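You operate a simulated robot arm through the tools that you are given. There is no shell and no other tool. Be economical: measure what you need, move in short steps, check, and stop when the job is done.

You are at the controls of a simulated robot arm. One attempt, no reset.

Task
Fetch the open bottle from the top of the pack table and stand it on the top of the grey table. Then open the pack table drawer, take the red cap from the top of the pack table and leave it in the inside of the pack table drawer, then shut the drawer. Then turn the right rail knob to LOOSE. Do these in the order given. Set down upright: open bottle.

The check looks at the end state, three seconds after you hand in, the way a careful person would. Anything else that was tipped, shoved, dropped, spilled or broken makes it a failure. Lids that push on must go on centred and level and be pressed home; caps that screw on are set level and turned clockwise until they are tight.

Robot
A 6-joint arm with a two-finger gripper on a trunk, on a base that drives. Base frame: it is fixed to the floor where the robot stands at the start and does not move with it; the origin is under the middle of the robot, x ahead of it, y to its left, z up; the surface under the hand at the start is at about z = 800. Readings come in mm, degrees, newtons and seconds.
Its first joint turns from -166.0 to 166.0 degrees. Places, roughly: inside of the pack table drawer [600, 200, 700]; pack table drawer [500, 200, 700]; red cap (4x4x2 cm) [600, 200, 800]; right rail knob [-5100, -2600, 1000]; top of the grey table [-800, 3500, 800]. Payload 3.43 kg.
The tool frame sits at the grasp point between the pads (the TCP): z along the fingers, y along the line on which they close. The tips reach 20 mm beyond it. Largest opening 190 mm; the body of the gripper starts 248 mm behind the TCP.
Orientation is that of the tool frame in the base frame, as [roll, pitch, yaw] about the fixed x, y, z axes, in that order (R = Rz(yaw) Ry(pitch) Rx(roll)). With the fingers straight down and closing along the base's y, the tool's x points along the base's -x, its y along +y and its z along -z.

Tools
- The arm moves only by the tool drive_tool. Its arguments are lists of equal length, an entry for each row: "delta_pos": the shift along the tool's x, y, z in mm, a list of three; "turn": the turn, a rotation vector about the tool's x, y, z in degrees, a list of three; "jaw": the finger opening in mm, from 0 to 190. In form: {"delta_pos": [[x, y, z], ...], "turn": [[ax, ay, az], ...], "jaw": [jaw, ...]}. A call has 1 to 20 rows; each row shifts and turns the commanded pose from where the row before left it, along the tool's axes as they then stand. Rows are played at 5 a second. More than 50 mm and 8.6 degrees between two rows, or a gripper value outside its range, and nothing of the call is played. Where a pose cannot be reached the arm comes as near as it can. A force on the tool above 40 N (or 10 N above the force at the start of the call, whichever is more), or a blocked arm, ends the call early, and 0.2 s more pass. The fingers move at their own pace (about 45 mm/s each) and stop on an object; they squeeze with about 41 N. The grip force told is the motor's: it shows also when the fingers shut on nothing. Time passes only in rows, and 0.2 s behind the last, so rows that do not move let the fingers close. The reply holds the time, the measured pose of the TCP, the force on the tool along the base axes, the opening and the grip force, in the units named above and with some noise, with the torque about the TCP (base axes, N m) and any sound that the robot's microphone picked up.
- Cameras (640 x 400 px; columns grow to the right, rows downward): "scene" is now at [17.9, 206.7, 1226.5]; the picture's right is [-0.01, -1.00, 0.00], its down [-0.58, 0.01, -0.82] and it looks along [0.82, -0.01, -0.58] (base axes); focal length 214 px, centre (320, 200). "wrist" rides on the gripper at [70, -8, -288] in the tool frame; the picture's right is [0.12, 0.99, 0.00], its down [-0.96, 0.12, -0.25] and it looks along [-0.25, 0.03, 0.97] (tool axes); focal length 261 px, centre (320, 200). There is no depth. A picture from a camera that has moved, and an enlarged one, comes with that camera's place and axes in the base frame and with its lens. The place of the scene camera against the robot may be out by one fixed shift of up to 18 mm in any direction.
- capture(camera): a new picture of that camera. The clock stands still meanwhile.
- lift_body(by): slides the trunk up (or, below 0, down) by that many mm; the arm and the scene camera ride with it, the base frame stays. It gives what a move gives, with no picture.
- steer(legs): drives the robot by 1 to 6 legs, each [ahead, turn to the left] in mm and degrees, along the robot's own axes; the way and the turn of a leg run together, so that a leg with both is an arc; at most 1500 mm and 180 degrees a leg. The arm and the cameras ride along, it lands a little off, and it stops where it bumps. It gives what a move gives.
- aim_head(pan, tilt): turns the head with the scene camera to pan (to the left, within 155 degrees either way) and tilt (down, from -29 to 69), counted from straight ahead of the robot. It gives what a move gives.
- inspect(camera, box): a new picture of the part [left, top, right, bottom] of that camera's present view, enlarged. The clock stands still meanwhile.
- sign_off(): hands the job in; it is judged then, once.

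Work in short steps. Places have to be worked out from the pictures, the camera data and where the tool is seen: move nearer, look again, correct. Check each grasp and each placing, and mend what went wrong. You have 165 turns and 120 pictures in all, those below and enlarged ones among them. Open the gripper and draw the arm clear of the work before you hand the job in, unless the task says otherwise; then end with one line.

The tools are called after "Call:" as name(argument=value, ...) on one line, values as JSON. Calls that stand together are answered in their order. drive_tool: Moves the arm, as the interface text tells. Its arguments: {"type":"object","properties":{"delta_pos":{"type":"array","items":{"type":"array","items":{"type":"number"}}},"turn":{"type":"array","items":{"type":"array","items":{"type":"number"}}},"jaw":{"type":"array","items":{"type":"number"}}},"required":["delta_pos","turn","jaw"]} The other tools are called the same way: lift_body (by) slides the trunk up or down; steer (legs) drives the base; aim_head (pan, tilt) turns the head that bears the scene camera; capture (camera) takes a picture; inspect (camera, box) takes an enlarged picture of a part of a camera's view; sign_off () hands the job in.

At the start:

```text
t: 0.0
eef_pos: [499.5, 465.5, 1122.6]
orientation: [-180.0, 0.0, 180.0]
contact_force: [0.4, -0.6, -0.4]
ft_torque: [-0.01, -0.02, 0.0]
width: 189.8
gripper_force: 0.0
trunk travel left (down, up): [-25.0, 215.0]
robot x, y, heading: [2.1, -1.6, 0.2]
head pan, tilt: [-32.5, 66.2]
```

scene: 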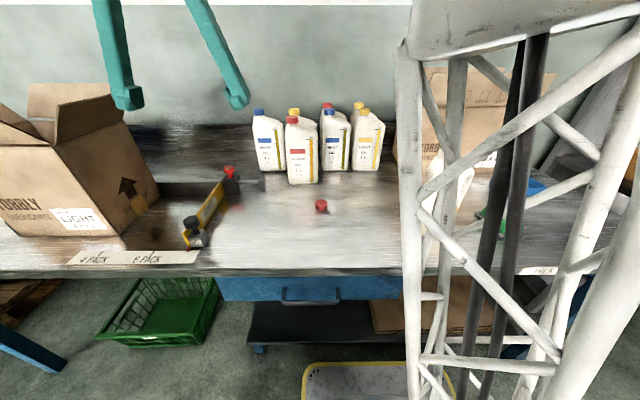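
wrist: 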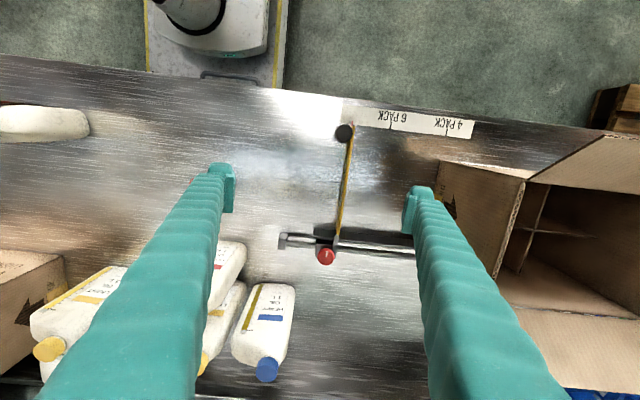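

I'll look closer at the table for the open bottle, which may be the white thing behind the mast, and at the cap.

Call:
inspect(camera="scene", box=[390, 100, 590, 300])

Call:
inspect(camera="scene", box=[180, 80, 400, 320])

```text
2.00 times, centred on (490, 200) of scene
camera zoom: at [17.9, 206.7, 1226.5], right [-0.01, -1.0, 0.0], down [-0.58, 0.01, -0.82], along [0.82, -0.01, -0.58], focal length 429 px, centre (-20, 200)
```

zoom: 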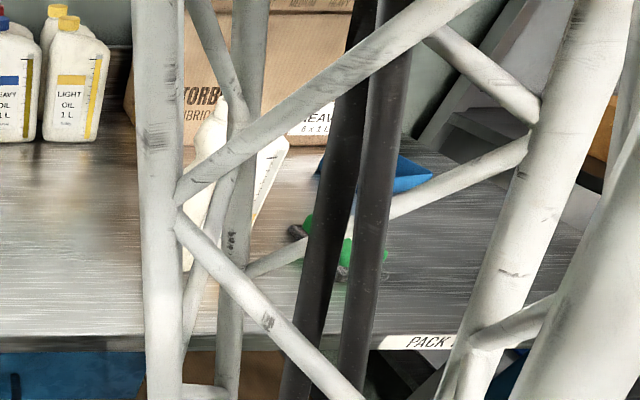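

```text
1.67 times, centred on (290, 200) of scene
camera zoom: at [17.9, 206.7, 1226.5], right [-0.01, -1.0, 0.0], down [-0.58, 0.01, -0.82], along [0.82, -0.01, -0.58], focal length 358 px, centre (370, 200)
```

zoom: 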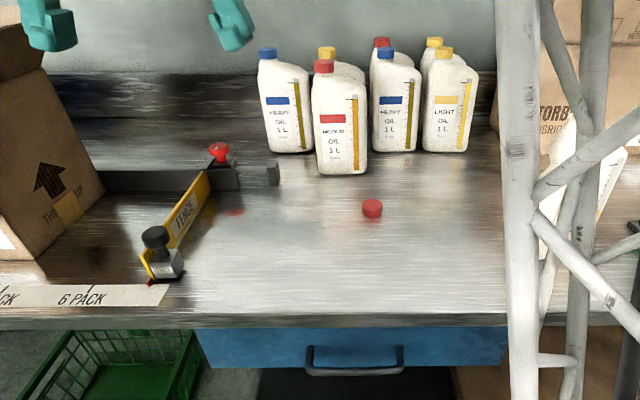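

The open bottle stands behind the mast, near y≈-110, and the cap is near (573, 196). I'll swing the hand toward the bottle at height for a wrist view.

Call:
drive_tool(delta_pos=[[0, -45, -8], [0, -45, -8], [0, -45, -8], [0, -45, -8], [0, -45, -8], [0, -45, -8], [0, -45, 0], [0, -45, 0], [0, -45, 0], [0, -45, 0]], turn=[[0, 0, 0], [0, 0, 0], [0, 0, 0], [0, 0, 0], [0, 0, 0], [0, 0, 0], [0, 0, 0], [0, 0, 0], [0, 0, 0], [0, 0, 0]], jaw=[190, 190, 190, 190, 190, 190, 190, 190, 190, 190])

Call:
capture(camera="wrist")

Call:
capture(camera="scene")

```text
t: 2.2
eef_pos: [500.3, 14.3, 1167.9]
orientation: [180.0, 0.0, -180.0]
contact_force: [0.6, -0.1, -1.1]
ft_torque: [0.02, 0.27, 0.0]
width: 189.9
gripper_force: 0.1
trunk travel left (down, up): [-25.0, 215.0]
robot x, y, heading: [-1.4, -0.8, 0.1]
head pan, tilt: [-32.5, 66.2]
```

```text
115 pictures are left
camera wrist: at [430.9, 6.0, 1455.6], right [-0.12, 0.99, 0.0], down [0.96, 0.12, 0.25], along [0.25, 0.03, -0.97], focal length 261 px, centre (320, 200)
```

wrist: 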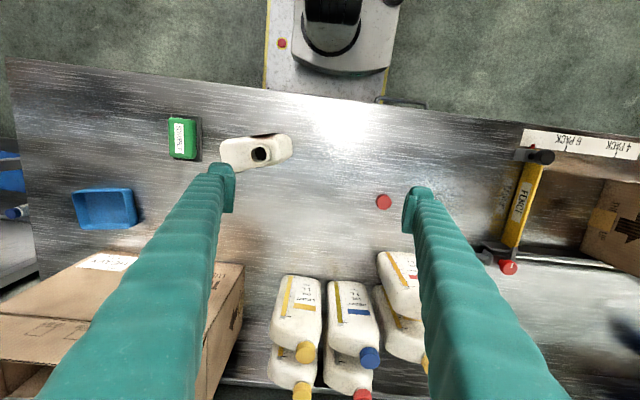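

```text
114 pictures are left
camera scene: at [-0.4, 169.2, 1209.1], right [-0.48, -0.88, 0.0], down [-0.64, 0.35, -0.68], along [0.6, -0.33, -0.73], focal length 214 px, centre (320, 200)
```

scene: 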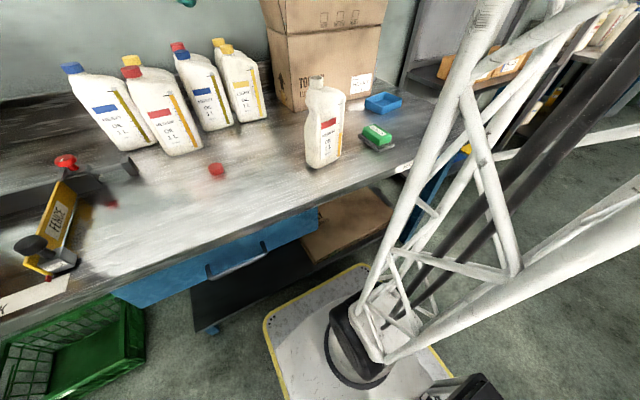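

The wrist view shows the bottle at about (477,-86), with its wide side roughly along y. I'll zoom in on its orientation and shape.

Call:
inspect(camera="wrist", box=[210, 110, 310, 190])

Call:
inspect(camera="scene", box=[270, 60, 390, 180])

```text
5.00 times, centred on (260, 150) of wrist
camera zoom: at [430.9, 6.0, 1455.6], right [-0.12, 0.99, 0.0], down [0.96, 0.12, 0.25], along [0.25, 0.03, -0.97], focal length 1303 px, centre (620, 450)
```

zoom: 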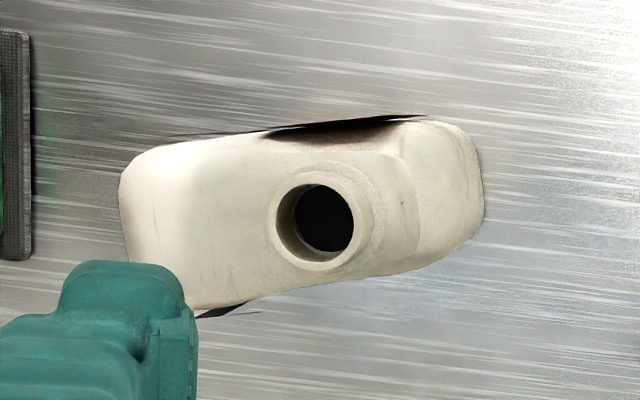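

```text
3.33 times, centred on (330, 120) of scene
camera zoom: at [-0.4, 169.2, 1209.1], right [-0.48, -0.88, 0.0], down [-0.64, 0.35, -0.68], along [0.6, -0.33, -0.73], focal length 715 px, centre (287, 467)
```

zoom: 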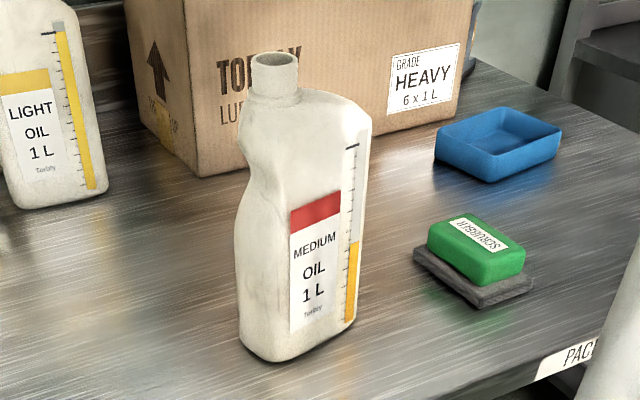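

The bottle is about 240 mm tall, centred near (480,-101), and its short axis is about 15° off x. I'll move above it and turn the hand 75° so it closes across the narrow faces.

Call:
drive_tool(delta_pos=[[7, -39, 0], [7, -39, 0], [6, -38, 0], [0, 0, 0], [0, 0, 0], [0, 0, 0], [0, 0, 0], [0, 0, 0], [0, 0, 0], [0, 0, 0], [0, 0, 0], [0, 0, 0], [0, 0, 0], [0, 0, 0]], turn=[[0, 0, 0], [0, 0, 0], [0, 0, 0], [0, 0, 7.5], [0, 0, 7.5], [0, 0, 7.5], [0, 0, 7.5], [0, 0, 7.5], [0, 0, 7.5], [0, 0, 7.5], [0, 0, 7.5], [0, 0, 7.5], [0, 0, 7.5], [0, 0, 0]], jaw=[190, 190, 190, 190, 180, 170, 160, 150, 140, 140, 140, 140, 140, 140])

Call:
capture(camera="wrist")

Call:
capture(camera="scene")

```text
t: 5.2
eef_pos: [477.7, -99.9, 1170.8]
orientation: [180.0, 0.0, 104.9]
contact_force: [0.0, 0.4, -0.1]
ft_torque: [0.01, -0.01, -0.01]
width: 140.1
gripper_force: 0.0
trunk travel left (down, up): [-25.0, 215.0]
robot x, y, heading: [-1.7, -2.4, -0.1]
head pan, tilt: [-32.5, 66.2]
```

```text
111 pictures are left
camera wrist: at [453.7, -34.4, 1457.4], right [0.93, 0.37, 0.0], down [0.36, -0.9, 0.25], along [0.09, -0.23, -0.97], focal length 261 px, centre (320, 200)
```

wrist: 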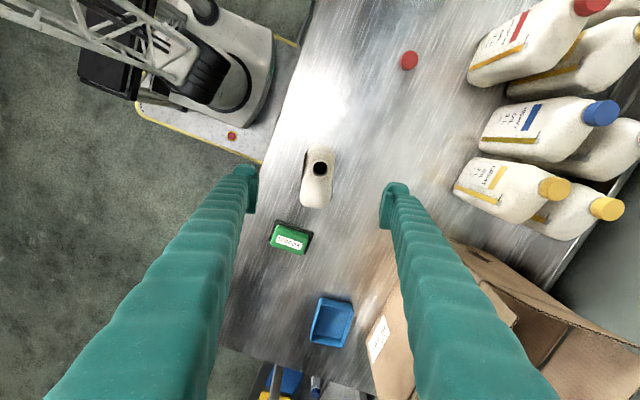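

```text
110 pictures are left
camera scene: at [-19.8, 176.2, 1185.8], right [-0.53, -0.85, 0.0], down [-0.78, 0.48, -0.4], along [0.34, -0.21, -0.92], focal length 214 px, centre (320, 200)
```

scene: 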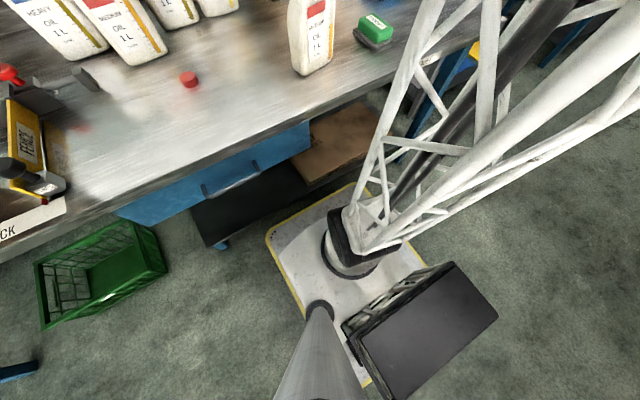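

The hand is lined up to within a few mm; the body centre is about (479,-109). I'll fine-tune the yaw and descend to z≈905 around the bottle.

Call:
drive_tool(delta_pos=[[-8, 0, 0], [0, 0, 40], [0, 0, 40], [0, 0, 35], [0, 0, 0]], turn=[[0, 0, -3], [0, 0, 0], [0, 0, 0], [0, 0, 0], [0, 0, 0]], jaw=[140, 140, 140, 140, 140])

Call:
capture(camera="wrist")

```text
t: 6.4
eef_pos: [483.9, -108.9, 1054.5]
orientation: [-180.0, 0.1, 108.0]
contact_force: [-0.6, -0.2, -0.4]
ft_torque: [0.01, -0.01, 0.0]
width: 139.9
gripper_force: 0.1
trunk travel left (down, up): [-25.0, 215.0]
robot x, y, heading: [-1.9, 1.2, 0.2]
head pan, tilt: [-32.5, 66.2]
```

```text
109 pictures are left
camera wrist: at [453.1, -46.0, 1341.3], right [0.91, 0.42, 0.0], down [0.41, -0.88, 0.25], along [0.1, -0.22, -0.97], focal length 261 px, centre (320, 200)
```

wrist: 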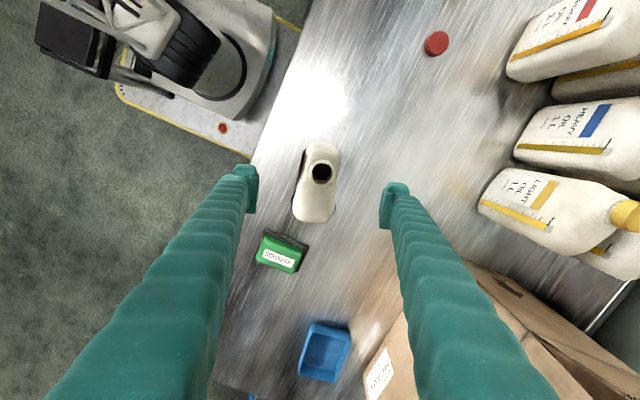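

Next I'll correct about 4 mm along the closing line and go down to grasp height.

Call:
drive_tool(delta_pos=[[0, -5, 0], [0, 0, 40], [0, 0, 40], [0, 0, 40], [0, 0, 30], [0, 0, 0]], turn=[[0, 0, 0], [0, 0, 0], [0, 0, 0], [0, 0, 0], [0, 0, 0], [0, 0, 0]], jaw=[140, 140, 140, 140, 140, 140])

Call:
capture(camera="wrist")

```text
t: 7.8
eef_pos: [474.5, -109.3, 907.4]
orientation: [-180.0, 0.0, 108.0]
contact_force: [0.5, 0.9, -0.3]
ft_torque: [-0.02, -0.03, -0.01]
width: 140.0
gripper_force: 0.0
trunk travel left (down, up): [-25.0, 215.0]
robot x, y, heading: [4.3, -2.5, -0.2]
head pan, tilt: [-32.5, 66.2]
```

```text
108 pictures are left
camera wrist: at [446.1, -46.0, 1195.0], right [0.91, 0.42, 0.0], down [0.41, -0.88, 0.25], along [0.1, -0.22, -0.97], focal length 261 px, centre (320, 200)
```

wrist: 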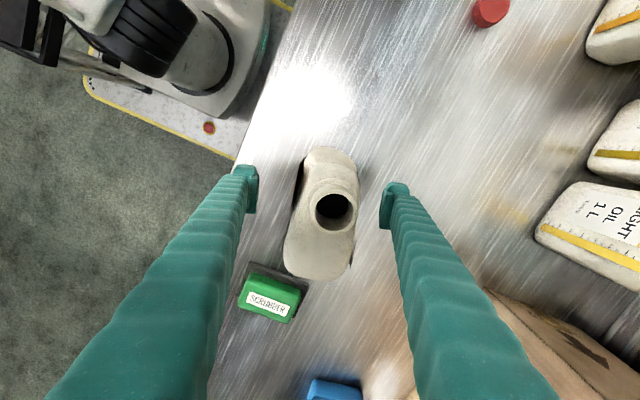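

The bottle is aligned between the fingers, so I'm closing now.

Call:
drive_tool(delta_pos=[[0, 0, 0], [0, 0, 0], [0, 0, 0], [0, 0, 0], [0, 0, 0], [0, 0, 0], [0, 0, 0], [0, 0, 0]], turn=[[0, 0, 0], [0, 0, 0], [0, 0, 0], [0, 0, 0], [0, 0, 0], [0, 0, 0], [0, 0, 0], [0, 0, 0]], jaw=[120, 100, 85, 70, 50, 30, 30, 30])

Call:
capture(camera="wrist")

```text
t: 9.6
eef_pos: [475.8, -108.3, 907.8]
orientation: [180.0, -0.1, 107.9]
contact_force: [1.4, 2.1, 0.4]
ft_torque: [0.0, -0.1, 0.0]
width: 62.9
gripper_force: 41.3
trunk travel left (down, up): [-25.0, 215.0]
robot x, y, heading: [2.5, 1.1, 0.1]
head pan, tilt: [-32.5, 66.2]
```

```text
107 pictures are left
camera wrist: at [446.2, -45.9, 1195.3], right [0.91, 0.42, 0.0], down [0.41, -0.88, 0.25], along [0.1, -0.22, -0.97], focal length 261 px, centre (320, 200)
```

wrist: 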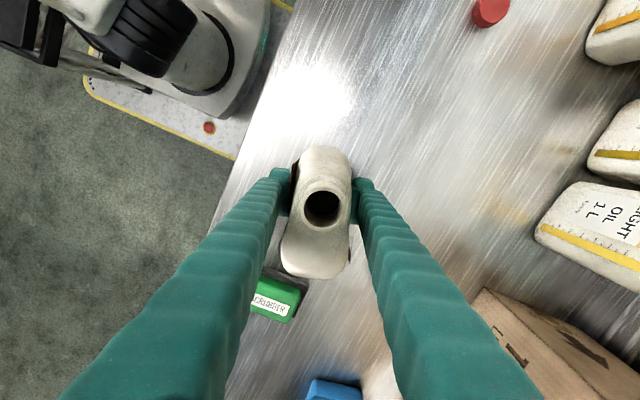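

It's gripped at 63 mm wide. I'll lift it gently and straight up.

Call:
drive_tool(delta_pos=[[0, 0, -6], [0, 0, -12], [0, 0, -18], [0, 0, -20], [0, 0, -20], [0, 0, -20], [0, 0, -20], [0, 0, -20], [0, 0, -12], [0, 0, -6]], turn=[[0, 0, 0], [0, 0, 0], [0, 0, 0], [0, 0, 0], [0, 0, 0], [0, 0, 0], [0, 0, 0], [0, 0, 0], [0, 0, 0], [0, 0, 0]], jaw=[30, 30, 30, 30, 30, 30, 30, 30, 30, 30])

Call:
capture(camera="wrist")

```text
t: 11.8
eef_pos: [476.1, -109.6, 1058.4]
orientation: [179.9, 0.0, 108.0]
contact_force: [-0.8, -0.5, -4.8]
ft_torque: [0.04, -0.01, -0.02]
width: 62.8
gripper_force: 40.6
trunk travel left (down, up): [-25.0, 215.0]
robot x, y, heading: [0.8, 0.1, 0.1]
head pan, tilt: [-32.5, 66.2]
```

```text
106 pictures are left
camera wrist: at [447.4, -45.3, 1346.0], right [0.91, 0.42, 0.0], down [0.41, -0.88, 0.25], along [0.1, -0.22, -0.97], focal length 261 px, centre (320, 200)
```

wrist: 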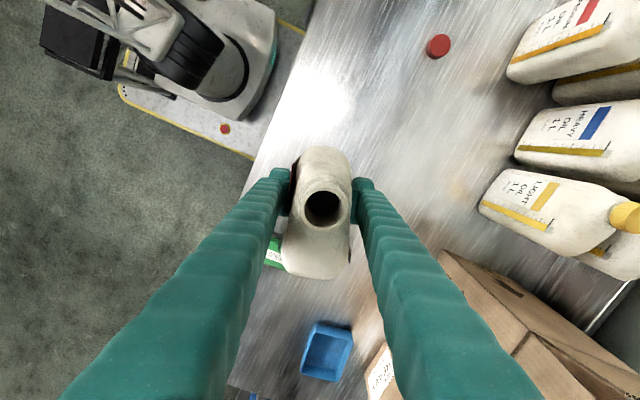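

The bottle is up cleanly. Before driving I'll look around toward the grey table, behind and to the left.

Call:
aim_head(pan=100, tilt=15)

Call:
capture(camera="scene")

Call:
aim_head(pan=150, tilt=15)

Call:
capture(camera="scene")

```text
t: 13.9
eef_pos: [477.2, -109.2, 1059.1]
orientation: [180.0, 0.0, 108.0]
contact_force: [-0.5, 0.6, -4.8]
ft_torque: [0.01, 0.03, 0.02]
width: 62.7
gripper_force: 41.0
trunk travel left (down, up): [-25.0, 215.0]
robot x, y, heading: [0.2, -2.8, 0.1]
head pan, tilt: [100.0, 15.0]
```

```text
105 pictures are left
camera scene: at [-86.2, 299.3, 1259.0], right [0.98, 0.17, 0.0], down [0.04, -0.26, -0.97], along [-0.17, 0.95, -0.26], focal length 214 px, centre (320, 200)
```

scene: 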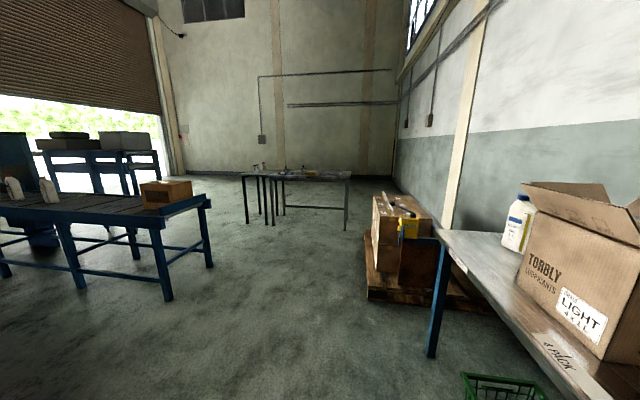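

```text
t: 15.1
eef_pos: [475.9, -109.8, 1058.7]
orientation: [179.9, 0.1, 108.0]
contact_force: [0.2, 0.5, -5.4]
ft_torque: [0.0, 0.0, 0.01]
width: 62.6
gripper_force: 40.7
trunk travel left (down, up): [-25.0, 215.0]
robot x, y, heading: [1.0, 0.4, 0.0]
head pan, tilt: [150.0, 15.0]
```

```text
104 pictures are left
camera scene: at [-150.9, 254.0, 1259.0], right [0.5, 0.87, 0.0], down [0.22, -0.13, -0.97], along [-0.84, 0.48, -0.26], focal length 214 px, centre (320, 200)
```

scene: 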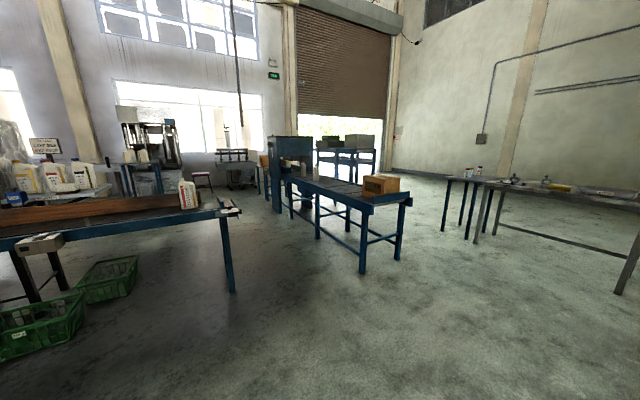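

The grey table spans roughly x −1600…−190 with its front edge near y≈3000, and the path is free. I'll back out, turn left and drive up, stopping short to look at the table top.

Call:
steer(legs=[[-500, 0], [0, 90], [1500, 0]])

Call:
aim_head(pan=0, tilt=20)

Call:
capture(camera="scene")

Call:
capture(camera="wrist")

```text
t: 29.2
eef_pos: [-353.6, 1996.1, 1057.7]
orientation: [-180.0, 0.0, -163.1]
contact_force: [0.1, 1.1, -4.7]
ft_torque: [-0.01, 0.03, -0.01]
width: 62.3
gripper_force: 40.7
trunk travel left (down, up): [-25.0, 215.0]
robot x, y, heading: [-471.2, 1523.1, 88.9]
head pan, tilt: [150.0, 15.0]
```

```text
t: 31.5
eef_pos: [-353.3, 1995.2, 1058.8]
orientation: [-180.0, 0.0, -163.2]
contact_force: [0.4, 0.0, -4.8]
ft_torque: [-0.01, 0.02, -0.03]
width: 62.7
gripper_force: 40.7
trunk travel left (down, up): [-25.0, 215.0]
robot x, y, heading: [-473.6, 1523.4, 88.9]
head pan, tilt: [0.0, 20.0]
```

```text
103 pictures are left
camera scene: at [-680.3, 1568.1, 1250.8], right [1.0, -0.02, 0.0], down [-0.01, -0.34, -0.94], along [0.02, 0.94, -0.34], focal length 214 px, centre (320, 200)
```

scene: 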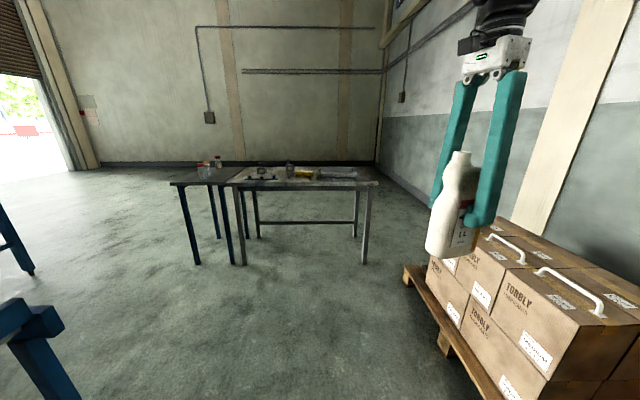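

```text
102 pictures are left
camera wrist: at [-417.7, 1967.3, 1346.0], right [-0.4, 0.92, 0.0], down [0.89, 0.39, 0.25], along [0.23, 0.1, -0.97], focal length 261 px, centre (320, 200)
```

wrist: 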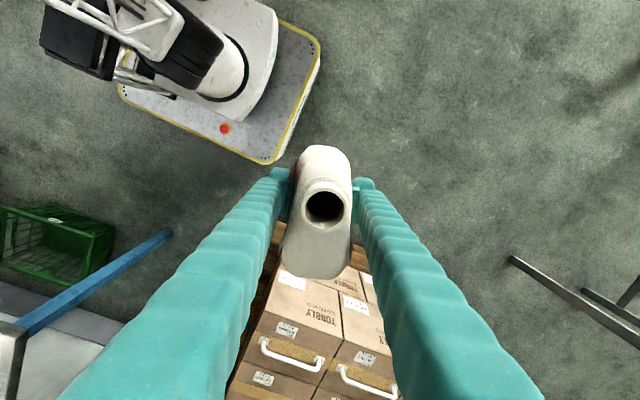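

Two tables are visible, one dark-topped with blue legs and one grey. I'll zoom in to tell which is the grey one.

Call:
inspect(camera="scene", box=[160, 140, 390, 280])

```text
2.78 times, centred on (275, 210) of scene
camera zoom: at [-680.3, 1568.1, 1250.8], right [1.0, -0.02, 0.0], down [-0.01, -0.34, -0.94], along [0.02, 0.94, -0.34], focal length 597 px, centre (445, 172)
```

zoom: 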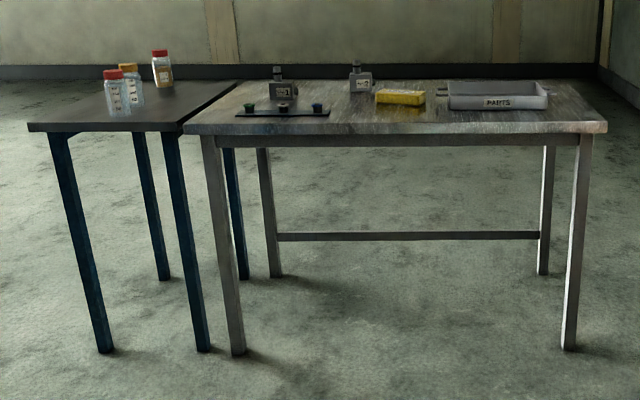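

The grey table spans x −1362…−200, front edge y≈3165, and there is a free patch around (−700, 3300). I'll drive up with a slight shift to the left.

Call:
steer(legs=[[0, 13], [1000, 0], [0, -12]])

Call:
aim_head(pan=0, tilt=30)

Call:
capture(camera="scene")

Call:
capture(camera="wrist")

```text
t: 38.4
eef_pos: [-540.6, 2976.4, 1058.1]
orientation: [179.9, 0.0, -163.8]
contact_force: [0.7, -0.1, -5.3]
ft_torque: [0.02, 0.03, -0.03]
width: 62.6
gripper_force: 40.9
trunk travel left (down, up): [-25.0, 215.0]
robot x, y, heading: [-661.5, 2504.7, 88.3]
head pan, tilt: [0.0, 20.0]
```

```text
t: 39.1
eef_pos: [-541.4, 2976.3, 1058.8]
orientation: [-180.0, -0.1, -163.9]
contact_force: [0.4, 0.5, -6.1]
ft_torque: [0.01, 0.03, 0.01]
width: 62.4
gripper_force: 41.1
trunk travel left (down, up): [-25.0, 215.0]
robot x, y, heading: [-664.1, 2503.1, 88.2]
head pan, tilt: [0.0, 30.0]
```

```text
100 pictures are left
camera scene: at [-872.9, 2549.8, 1234.8], right [1.0, -0.03, 0.0], down [-0.02, -0.5, -0.87], along [0.03, 0.87, -0.5], focal length 214 px, centre (320, 200)
```

scene: 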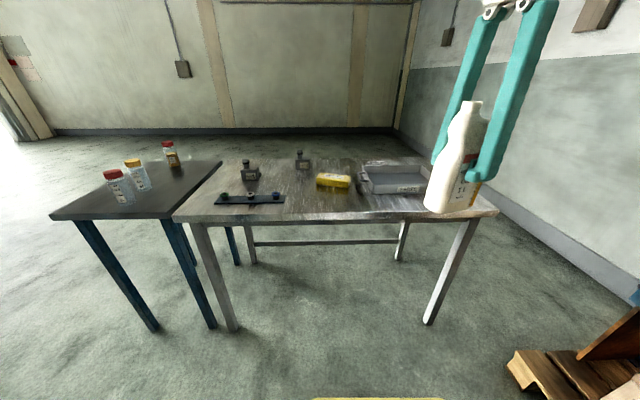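

```text
99 pictures are left
camera wrist: at [-605.8, 2948.9, 1345.9], right [-0.39, 0.92, 0.0], down [0.89, 0.38, 0.25], along [0.23, 0.1, -0.97], focal length 261 px, centre (320, 200)
```

wrist: 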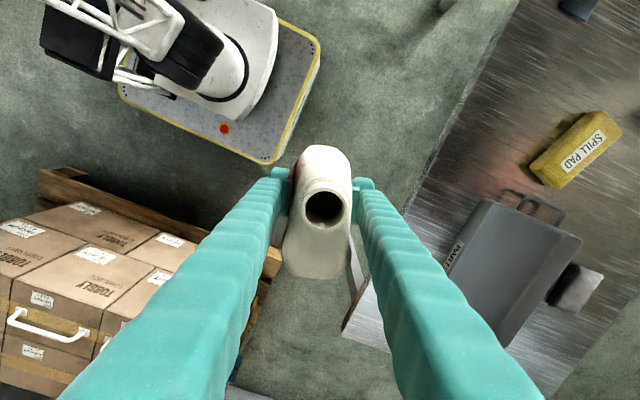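

The target spot is (−790, 3285), in front of and to the left of the spill pad. I'm carrying the bottle there at height.

Call:
drive_tool(delta_pos=[[4.8, 11.4, 0], [9.56, 22.9, 0], [9.56, 22.9, 0], [9.56, 22.9, 0], [9.56, 22.9, 0], [9.56, 22.9, 0], [9.56, 22.9, 0], [9.56, 22.9, 0], [9.56, 22.9, 0], [9.56, 22.9, 0], [9.56, 22.9, 0], [9.56, 22.9, 0], [9.56, 22.9, 0], [9.56, 22.9, 0], [9.56, 22.9, 0], [9.56, 22.9, 0], [4.8, 11.4, 0], [0, 0, 0]], turn=[[0, 0, 0], [0, 0, 0], [0, 0, 0], [0, 0, 0], [0, 0, 0], [0, 0, 0], [0, 0, 0], [0, 0, 0], [0, 0, 0], [0, 0, 0], [0, 0, 0], [0, 0, 0], [0, 0, 0], [0, 0, 0], [0, 0, 0], [0, 0, 0], [0, 0, 0], [0, 0, 0]], jaw=[30, 30, 30, 30, 30, 30, 30, 30, 30, 30, 30, 30, 30, 30, 30, 30, 30, 30])

Call:
capture(camera="scene")

Call:
capture(camera="wrist")

```text
t: 42.9
eef_pos: [-790.8, 3286.2, 1057.1]
orientation: [180.0, 0.0, -163.7]
contact_force: [0.0, -0.2, -5.3]
ft_torque: [-0.02, 0.03, 0.0]
width: 62.3
gripper_force: 40.6
trunk travel left (down, up): [-25.0, 215.0]
robot x, y, heading: [-663.2, 2503.0, 88.2]
head pan, tilt: [0.0, 30.0]
```

```text
98 pictures are left
camera scene: at [-873.1, 2549.9, 1234.7], right [1.0, -0.03, 0.0], down [-0.02, -0.5, -0.87], along [0.03, 0.87, -0.5], focal length 214 px, centre (320, 200)
```

scene: 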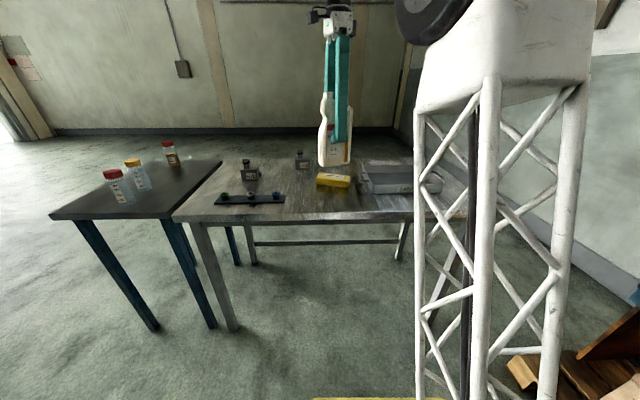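

```text
97 pictures are left
camera wrist: at [-856.0, 3257.6, 1344.6], right [-0.39, 0.92, 0.0], down [0.89, 0.38, 0.25], along [0.23, 0.1, -0.97], focal length 261 px, centre (320, 200)
```

wrist: 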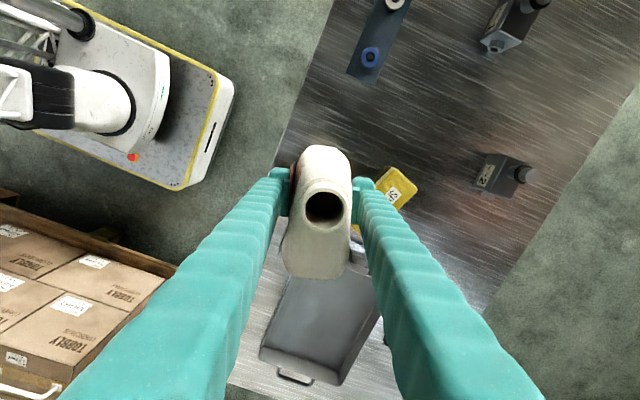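

The front edge looks to be at y≈3200, so I'll shift 25 mm deeper and then lower to a few cm above the top.

Call:
drive_tool(delta_pos=[[-4, 12, 0], [-4, 12, 0], [0, 0, 15], [0, 0, 22], [0, 0, 22], [0, 0, 22], [0, 0, 20], [0, 0, 12], [0, 0, 8], [0, 0, 0]], turn=[[0, 0, 0], [0, 0, 0], [0, 0, 0], [0, 0, 0], [0, 0, 0], [0, 0, 0], [0, 0, 0], [0, 0, 0], [0, 0, 0], [0, 0, 0]], jaw=[30, 30, 30, 30, 30, 30, 30, 30, 30, 30])

Call:
inspect(camera="scene", box=[250, 100, 410, 240])

Call:
capture(camera="wrist")

```text
t: 45.1
eef_pos: [-791.3, 3311.2, 935.7]
orientation: [-180.0, -0.1, -163.9]
contact_force: [0.1, -0.3, -5.0]
ft_torque: [0.0, 0.01, -0.01]
width: 62.6
gripper_force: 41.1
trunk travel left (down, up): [-25.0, 215.0]
robot x, y, heading: [-669.4, 2505.5, 88.3]
head pan, tilt: [0.0, 30.0]
```

```text
2.86 times, centred on (330, 170) of scene
camera zoom: at [-873.0, 2549.9, 1234.7], right [1.0, -0.03, 0.0], down [-0.02, -0.5, -0.87], along [0.03, 0.87, -0.5], focal length 613 px, centre (291, 286)
```

zoom: 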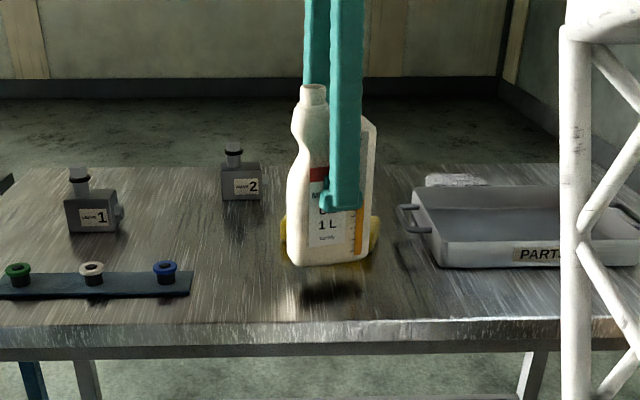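

```text
95 pictures are left
camera wrist: at [-855.1, 3283.2, 1224.0], right [-0.39, 0.92, 0.0], down [0.89, 0.38, 0.25], along [0.23, 0.1, -0.97], focal length 261 px, centre (320, 200)
```

wrist: 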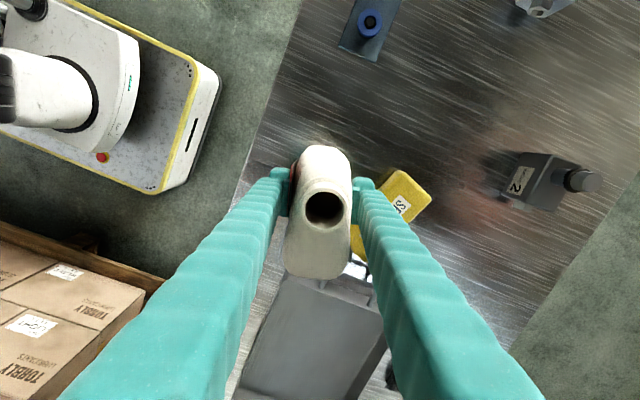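

There is a clear patch under the bottle. I'll lower it slowly until contact.

Call:
drive_tool(delta_pos=[[0, 0, 8], [0, 0, 7], [0, 0, 3], [0, 0, 2], [0, 0, 2], [0, 0, 2], [0, 0, 0]], turn=[[0, 0, 0], [0, 0, 0], [0, 0, 0], [0, 0, 0], [0, 0, 0], [0, 0, 0], [0, 0, 0]], jaw=[30, 30, 30, 30, 30, 30, 30])

```text
t: 46.7
eef_pos: [-790.3, 3311.9, 913.7]
orientation: [-180.0, 0.1, -163.8]
contact_force: [1.2, -1.2, -5.9]
ft_torque: [-0.01, 0.01, 0.03]
width: 62.5
gripper_force: 41.2
trunk travel left (down, up): [-25.0, 215.0]
robot x, y, heading: [-665.0, 2504.6, 88.0]
head pan, tilt: [0.0, 30.0]
```

No contact yet, so I'll continue in 2 mm steps.

Call:
drive_tool(delta_pos=[[0, 0, 2], [0, 0, 2], [0, 0, 2], [0, 0, 0]], turn=[[0, 0, 0], [0, 0, 0], [0, 0, 0], [0, 0, 0]], jaw=[30, 30, 30, 30])

Call:
inspect(camera="scene", box=[290, 120, 370, 190])

```text
t: 47.7
eef_pos: [-789.8, 3310.6, 909.1]
orientation: [-180.0, 0.0, -163.8]
contact_force: [-0.1, 0.0, 4.8]
ft_torque: [0.03, -0.41, -0.01]
width: 62.7
gripper_force: 41.5
trunk travel left (down, up): [-25.0, 215.0]
robot x, y, heading: [-666.0, 2505.6, 88.2]
head pan, tilt: [0.0, 30.0]
```

```text
5.71 times, centred on (330, 155) of scene
camera zoom: at [-873.0, 2549.6, 1234.9], right [1.0, -0.03, 0.0], down [-0.02, -0.5, -0.87], along [0.03, 0.87, -0.5], focal length 1226 px, centre (263, 457)
```

zoom: 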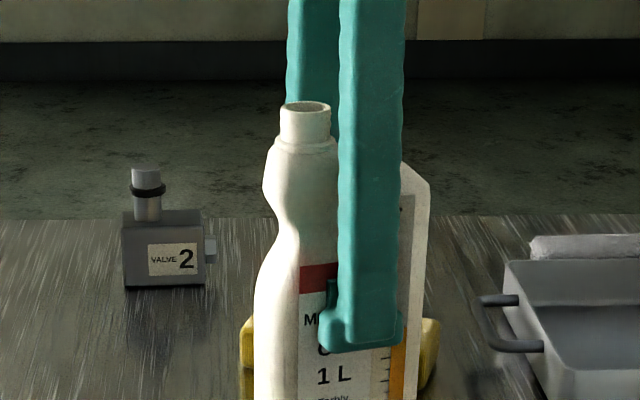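

There's contact: the force went from −5 to +4.8 N. I'll release slowly.

Call:
drive_tool(delta_pos=[[0, 0, -1], [0, 0, 0], [0, 0, 0], [0, 0, 0], [0, 0, 0]], turn=[[0, 0, 0], [0, 0, 0], [0, 0, 0], [0, 0, 0], [0, 0, 0]], jaw=[60, 75, 95, 115, 120])

Call:
capture(camera="wrist")

```text
t: 48.9
eef_pos: [-791.1, 3309.6, 909.0]
orientation: [180.0, 0.0, -163.8]
contact_force: [-0.5, -0.3, -0.1]
ft_torque: [0.01, 0.01, 0.01]
width: 120.4
gripper_force: 0.1
trunk travel left (down, up): [-25.0, 215.0]
robot x, y, heading: [-665.7, 2503.0, 88.2]
head pan, tilt: [0.0, 30.0]
```

```text
93 pictures are left
camera wrist: at [-854.9, 3282.5, 1195.9], right [-0.39, 0.92, 0.0], down [0.89, 0.38, 0.25], along [0.23, 0.1, -0.97], focal length 261 px, centre (320, 200)
```

wrist: 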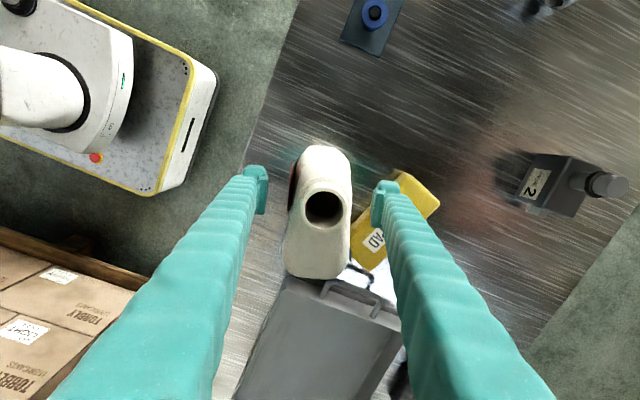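

Released, and the bottle is standing. I'll raise the hand straight up, well above the neck, then draw the arm back.

Call:
drive_tool(delta_pos=[[0, 0, -25], [0, 0, -40], [0, 0, -45], [0, 0, -45], [0, 0, -45], [0, 0, -45], [0, 0, 0], [0, -45, 0], [0, -45, 0], [0, -45, 0], [0, -45, 0], [0, -45, 0], [0, -45, 0], [0, -45, 0]], turn=[[0, 0, 0], [0, 0, 0], [0, 0, 0], [0, 0, 0], [0, 0, 0], [0, 0, 0], [0, 0, 0], [0, 0, 0], [0, 0, 0], [0, 0, 0], [0, 0, 0], [0, 0, 0], [0, 0, 0], [0, 0, 0]], jaw=[120, 120, 120, 120, 120, 120, 120, 120, 120, 120, 120, 120, 120, 120])

Call:
inspect(camera="scene", box=[220, 100, 420, 240])

```text
t: 51.9
eef_pos: [-701.0, 3001.1, 1136.8]
orientation: [-179.8, 0.0, -163.8]
contact_force: [0.0, 2.2, -0.2]
ft_torque: [-0.35, -0.06, 0.01]
width: 120.2
gripper_force: 0.1
out of reach, approached as far as the arm can: row 6
trunk travel left (down, up): [-25.0, 215.0]
robot x, y, heading: [-665.8, 2504.5, 88.2]
head pan, tilt: [0.0, 30.0]
```

```text
2.86 times, centred on (320, 170) of scene
camera zoom: at [-873.1, 2550.4, 1234.7], right [1.0, -0.03, 0.0], down [-0.02, -0.5, -0.87], along [0.03, 0.87, -0.5], focal length 613 px, centre (320, 286)
```

zoom: 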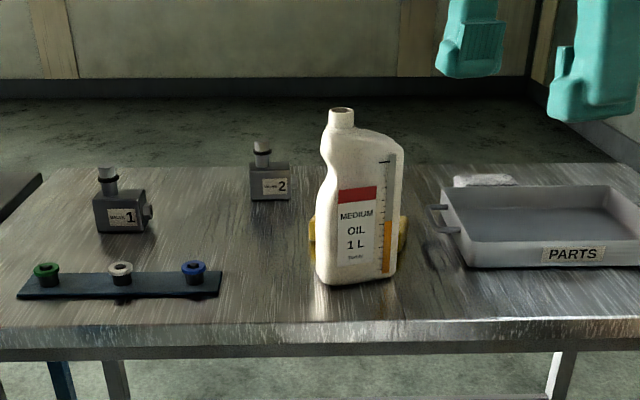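

The bottle stands upright and free. I'll head back to the pack table by reversing along the same lane, then turning right to face it from x≈−460.

Call:
steer(legs=[[0, 6.7], [-1200, 0], [-1150, 0], [0, -94.9]])

Call:
aim_head(pan=0, tilt=30)

Call:
capture(camera="scene")

```text
t: 68.2
eef_pos: [69.7, 225.8, 1138.1]
orientation: [179.9, 0.0, 109.7]
contact_force: [-0.2, -0.4, 0.0]
ft_torque: [0.02, 0.01, -0.01]
width: 119.9
gripper_force: 0.0
trunk travel left (down, up): [-25.0, 215.0]
robot x, y, heading: [-425.3, 159.8, 1.5]
head pan, tilt: [0.0, 30.0]
```

```text
t: 68.8
eef_pos: [70.3, 226.5, 1138.4]
orientation: [180.0, 0.0, 109.7]
contact_force: [0.4, -0.6, 0.3]
ft_torque: [-0.01, 0.01, 0.03]
width: 120.0
gripper_force: 0.0
trunk travel left (down, up): [-25.0, 215.0]
robot x, y, heading: [-424.2, 160.0, 1.8]
head pan, tilt: [0.0, 30.0]
```

```text
91 pictures are left
camera scene: at [-409.4, 368.9, 1234.8], right [0.03, -1.0, 0.0], down [-0.5, -0.01, -0.87], along [0.87, 0.03, -0.5], focal length 214 px, centre (320, 200)
```

scene: 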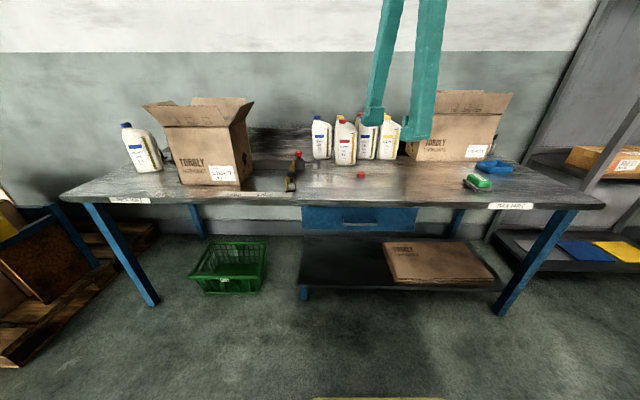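

Call:
inspect(camera="scene", box=[290, 160, 430, 250])

```text
4.44 times, centred on (360, 205) of scene
camera zoom: at [-409.4, 368.9, 1234.8], right [0.03, -1.0, 0.0], down [-0.5, -0.01, -0.87], along [0.87, 0.03, -0.5], focal length 953 px, centre (142, 178)
```

zoom: 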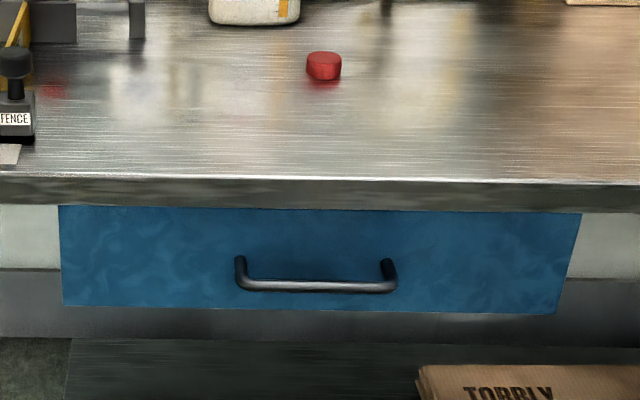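

Handle bar: y≈168–305, x≈313, z≈709, with about 30 mm gap to the drawer face. I'll back up to about x=−650 so the arm can pull horizontally, then bring the hand forward and tip it toward +x.

Call:
steer(legs=[[-230, -1.6]])

Call:
drive_tool(delta_pos=[[0, 45, 0], [0, 45, 0], [0, 45, 0], [0, 45, 0], [0, 45, 0], [0, 45, 0], [0, 0, 0], [0, 0, 0], [0, 0, 0]], turn=[[0, 0, 6], [0, 0, 6], [0, 0, 6], [0, 0, 0], [0, 0, 0], [0, 0, 0], [-8, 0, 0], [-8, 0, 0], [-8, 0, 0]], jaw=[60, 60, 60, 60, 60, 60, 60, 60, 60])

```text
t: 70.6
eef_pos: [-157.5, 208.3, 1137.6]
orientation: [180.0, 0.0, 108.0]
contact_force: [0.6, 0.7, 0.0]
ft_torque: [0.03, 0.02, 0.01]
width: 120.2
gripper_force: 0.0
trunk travel left (down, up): [-25.0, 215.0]
robot x, y, heading: [-655.9, 159.7, -0.0]
head pan, tilt: [0.0, 30.0]
```

```text
t: 72.6
eef_pos: [107.6, 235.0, 1135.9]
orientation: [156.0, 0.1, 89.9]
contact_force: [1.8, -0.4, -1.1]
ft_torque: [-0.05, 0.2, 0.01]
width: 60.1
gripper_force: 0.0
trunk travel left (down, up): [-25.0, 215.0]
robot x, y, heading: [-654.0, 156.2, -0.1]
head pan, tilt: [0.0, 30.0]
```

The tilt direction is right. I'll continue to 80° from vertical.

Call:
drive_tool(delta_pos=[[0, 0, 0], [0, 0, 0], [0, 0, 0], [0, 0, 0], [0, 0, 0], [0, 0, 0], [0, 0, 0], [0, 0, 0]], turn=[[-8, 0, 0], [-8, 0, 0], [-8, 0, 0], [-8, 0, 0], [-8, 0, 0], [-8, 0, 0], [-8, 0, 0], [0, 0, 0]], jaw=[60, 60, 60, 60, 60, 60, 60, 60])

```text
t: 74.4
eef_pos: [103.8, 231.3, 1150.8]
orientation: [105.2, 0.1, 90.3]
contact_force: [0.1, 0.6, -0.3]
ft_torque: [-0.03, 0.01, 0.03]
width: 60.1
gripper_force: 0.1
out of reach, approached as far as the arm can: row 7
trunk travel left (down, up): [-25.0, 215.0]
robot x, y, heading: [-657.7, 159.6, -0.0]
head pan, tilt: [0.0, 30.0]
```

The wrist stops at 75° tilt up here, which is fine. Now I'll lower the hand in front of the table.

Call:
drive_tool(delta_pos=[[0, -43.5, 11.7], [0, -43.5, 11.7], [0, -43.5, 11.7], [0, -43.5, 11.7], [0, -43.5, 11.7], [0, -43.5, 11.7]], turn=[[0, 0, 0], [0, 0, 0], [0, 0, 0], [0, 0, 0], [0, 0, 0], [0, 0, 0]], jaw=[60, 60, 60, 60, 60, 60])

Call:
capture(camera="wrist")

Call:
capture(camera="scene")

```text
t: 75.8
eef_pos: [69.9, 267.4, 1002.4]
orientation: [110.9, 2.1, 100.9]
contact_force: [-0.2, -2.0, -0.4]
ft_torque: [0.05, 0.1, 0.18]
width: 60.2
gripper_force: 0.1
out of reach, approached as far as the arm can: row 1, 2, 3, 4, 5
trunk travel left (down, up): [-25.0, 215.0]
robot x, y, heading: [-652.0, 159.4, 0.3]
head pan, tilt: [0.0, 30.0]
```

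```text
89 pictures are left
camera wrist: at [-211.1, 288.9, 1094.0], right [0.32, 0.22, 0.92], down [-0.01, -0.97, 0.23], along [0.95, -0.08, -0.31], focal length 261 px, centre (320, 200)
```

wrist: 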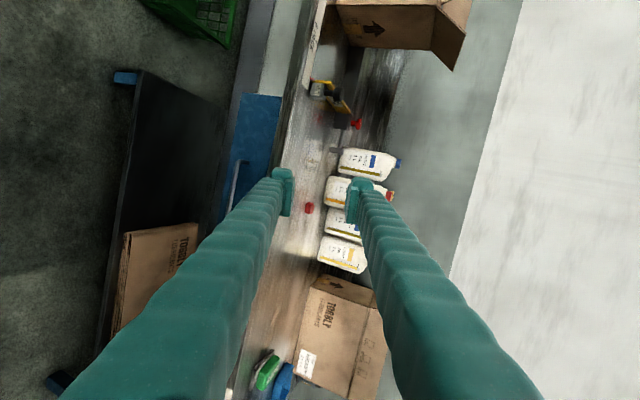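

```text
88 pictures are left
camera scene: at [-634.9, 364.6, 1234.9], right [0.0, -1.0, 0.0], down [-0.5, 0.0, -0.87], along [0.87, 0.0, -0.5], focal length 214 px, centre (320, 200)
```

scene: 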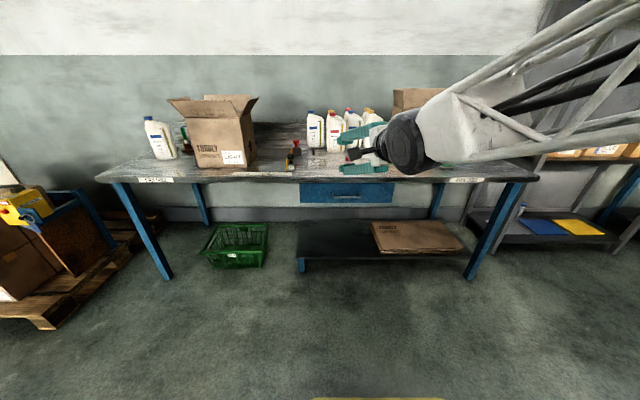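

Horizontal isn't reachable here because of a wrist limit. I'll use a mostly-down hand with about 20° tilt instead, so one finger hooks behind the bar. First I'll rotate back and read the pose.

Call:
drive_tool(delta_pos=[[0, 0, 0], [0, 0, 0], [0, 0, 0], [0, 0, 0], [0, 0, 0], [0, 0, 0], [0, 0, 0]], turn=[[7, 0, 0], [7, 0, 0], [7, 0, 0], [7, 0, 0], [7, 0, 0], [7, 0, 0], [7, 0, 0]], jaw=[60, 60, 60, 60, 60, 60, 60])

```text
t: 77.4
eef_pos: [67.9, 256.0, 1004.5]
orientation: [159.9, -2.1, 97.1]
contact_force: [-0.6, 0.4, 0.9]
ft_torque: [0.02, -0.19, 0.01]
width: 60.0
gripper_force: 0.0
trunk travel left (down, up): [-25.0, 215.0]
robot x, y, heading: [-653.3, 159.1, -0.3]
head pan, tilt: [0.0, 30.0]
```

I'll straighten the yaw to 90° and move to about (250, 236, 850), in front of the table edge, to look at the handle.

Call:
drive_tool(delta_pos=[[0, 0, 0], [-4, 24, 40.6], [-4, 24, 40.6], [-4, 24, 40.6], [-4, 24, 40.6], [-4, 24, 40.6], [0, 0, 0]], turn=[[0, -2.4, 6.6], [0, 0, 0], [0, 0, 0], [0, 0, 0], [0, 0, 0], [0, 0, 0], [0, 0, 0]], jaw=[60, 60, 60, 60, 60, 60, 60])

Call:
capture(camera="wrist")

Call:
aim_head(pan=0, tilt=40)

Call:
capture(camera="scene")

```text
t: 79.0
eef_pos: [250.8, 242.7, 852.9]
orientation: [160.1, -2.2, 90.2]
contact_force: [0.5, 0.5, -0.1]
ft_torque: [-0.01, 0.02, -0.01]
width: 60.3
gripper_force: 0.0
trunk travel left (down, up): [-25.0, 215.0]
robot x, y, heading: [-655.8, 157.6, -0.0]
head pan, tilt: [0.0, 30.0]
```

```text
87 pictures are left
camera wrist: at [145.9, 301.4, 1121.7], right [0.93, 0.11, 0.34], down [0.03, -0.97, 0.24], along [0.36, -0.21, -0.91], focal length 261 px, centre (320, 200)
```

wrist: 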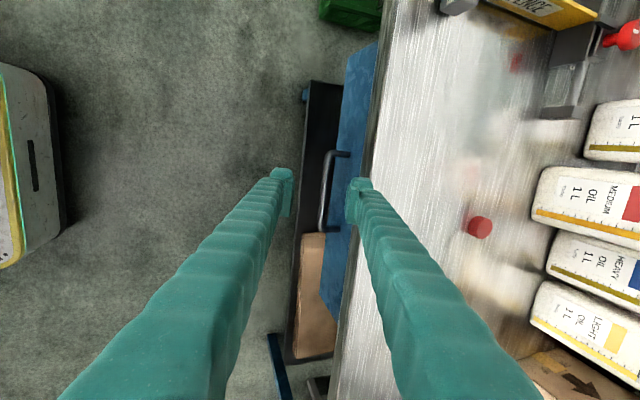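

```text
t: 79.7
eef_pos: [251.2, 243.1, 852.0]
orientation: [160.1, -2.1, 90.2]
contact_force: [0.6, 0.5, 0.5]
ft_torque: [-0.02, -0.02, 0.02]
width: 60.1
gripper_force: 0.0
trunk travel left (down, up): [-25.0, 215.0]
robot x, y, heading: [-653.7, 157.1, 0.2]
head pan, tilt: [0.0, 40.0]
```

```text
86 pictures are left
camera scene: at [-639.8, 364.7, 1219.5], right [0.0, -1.0, 0.0], down [-0.64, 0.0, -0.77], along [0.77, 0.0, -0.64], focal length 214 px, centre (320, 200)
```

scene: 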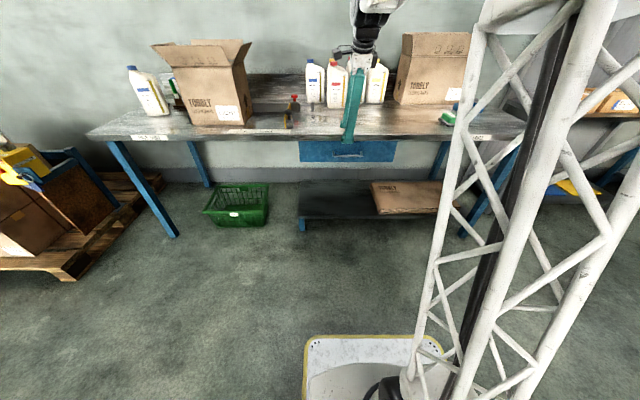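

The wrist camera sees the handle, so I'll zoom in.

Call:
inspect(camera="wrist", box=[270, 130, 400, 250])

```text
3.33 times, centred on (335, 190) of wrist
camera zoom: at [145.6, 301.5, 1122.1], right [0.93, 0.11, 0.34], down [0.03, -0.97, 0.24], along [0.36, -0.21, -0.91], focal length 869 px, centre (270, 233)
```

zoom: 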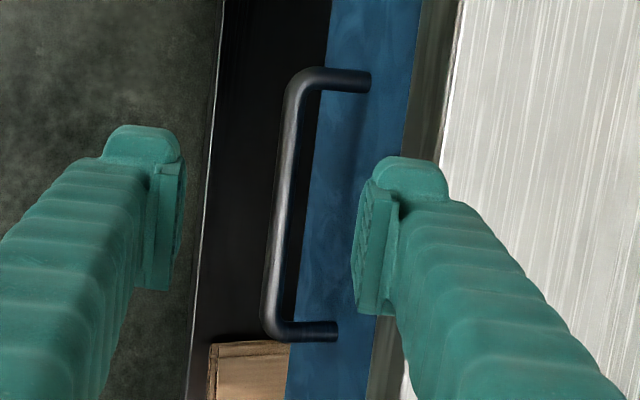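

The wrist view gives the bar at x≈314, y≈155–290, z≈707, the drawer face at x≈355 and the table edge at 345. I'll move to a standoff 100 mm back along the approach with jaw at 36 and re-check.

Call:
drive_tool(delta_pos=[[-10, 2, 25], [-11, 2, 25], [0, 0, 0], [0, 0, 0]], turn=[[0, 2, 0], [0, 0, 0], [0, 0, 0], [0, 0, 0]], jaw=[36, 36, 36, 36])

Call:
inspect(camera="wrist", box=[270, 130, 400, 250])

```text
t: 80.7
eef_pos: [272.3, 225.5, 806.4]
orientation: [160.0, -4.0, 90.9]
contact_force: [-0.1, -0.9, -0.2]
ft_torque: [-0.03, 0.03, -0.01]
width: 36.2
gripper_force: 0.0
trunk travel left (down, up): [-25.0, 215.0]
robot x, y, heading: [-657.6, 159.5, -0.2]
head pan, tilt: [0.0, 40.0]
```

```text
3.33 times, centred on (335, 190) of wrist
camera zoom: at [164.8, 274.4, 1076.8], right [0.93, 0.11, 0.35], down [0.04, -0.98, 0.2], along [0.36, -0.18, -0.92], focal length 869 px, centre (270, 233)
```

zoom: 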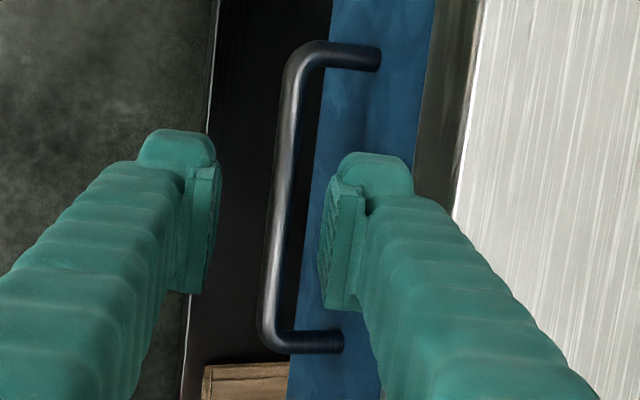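

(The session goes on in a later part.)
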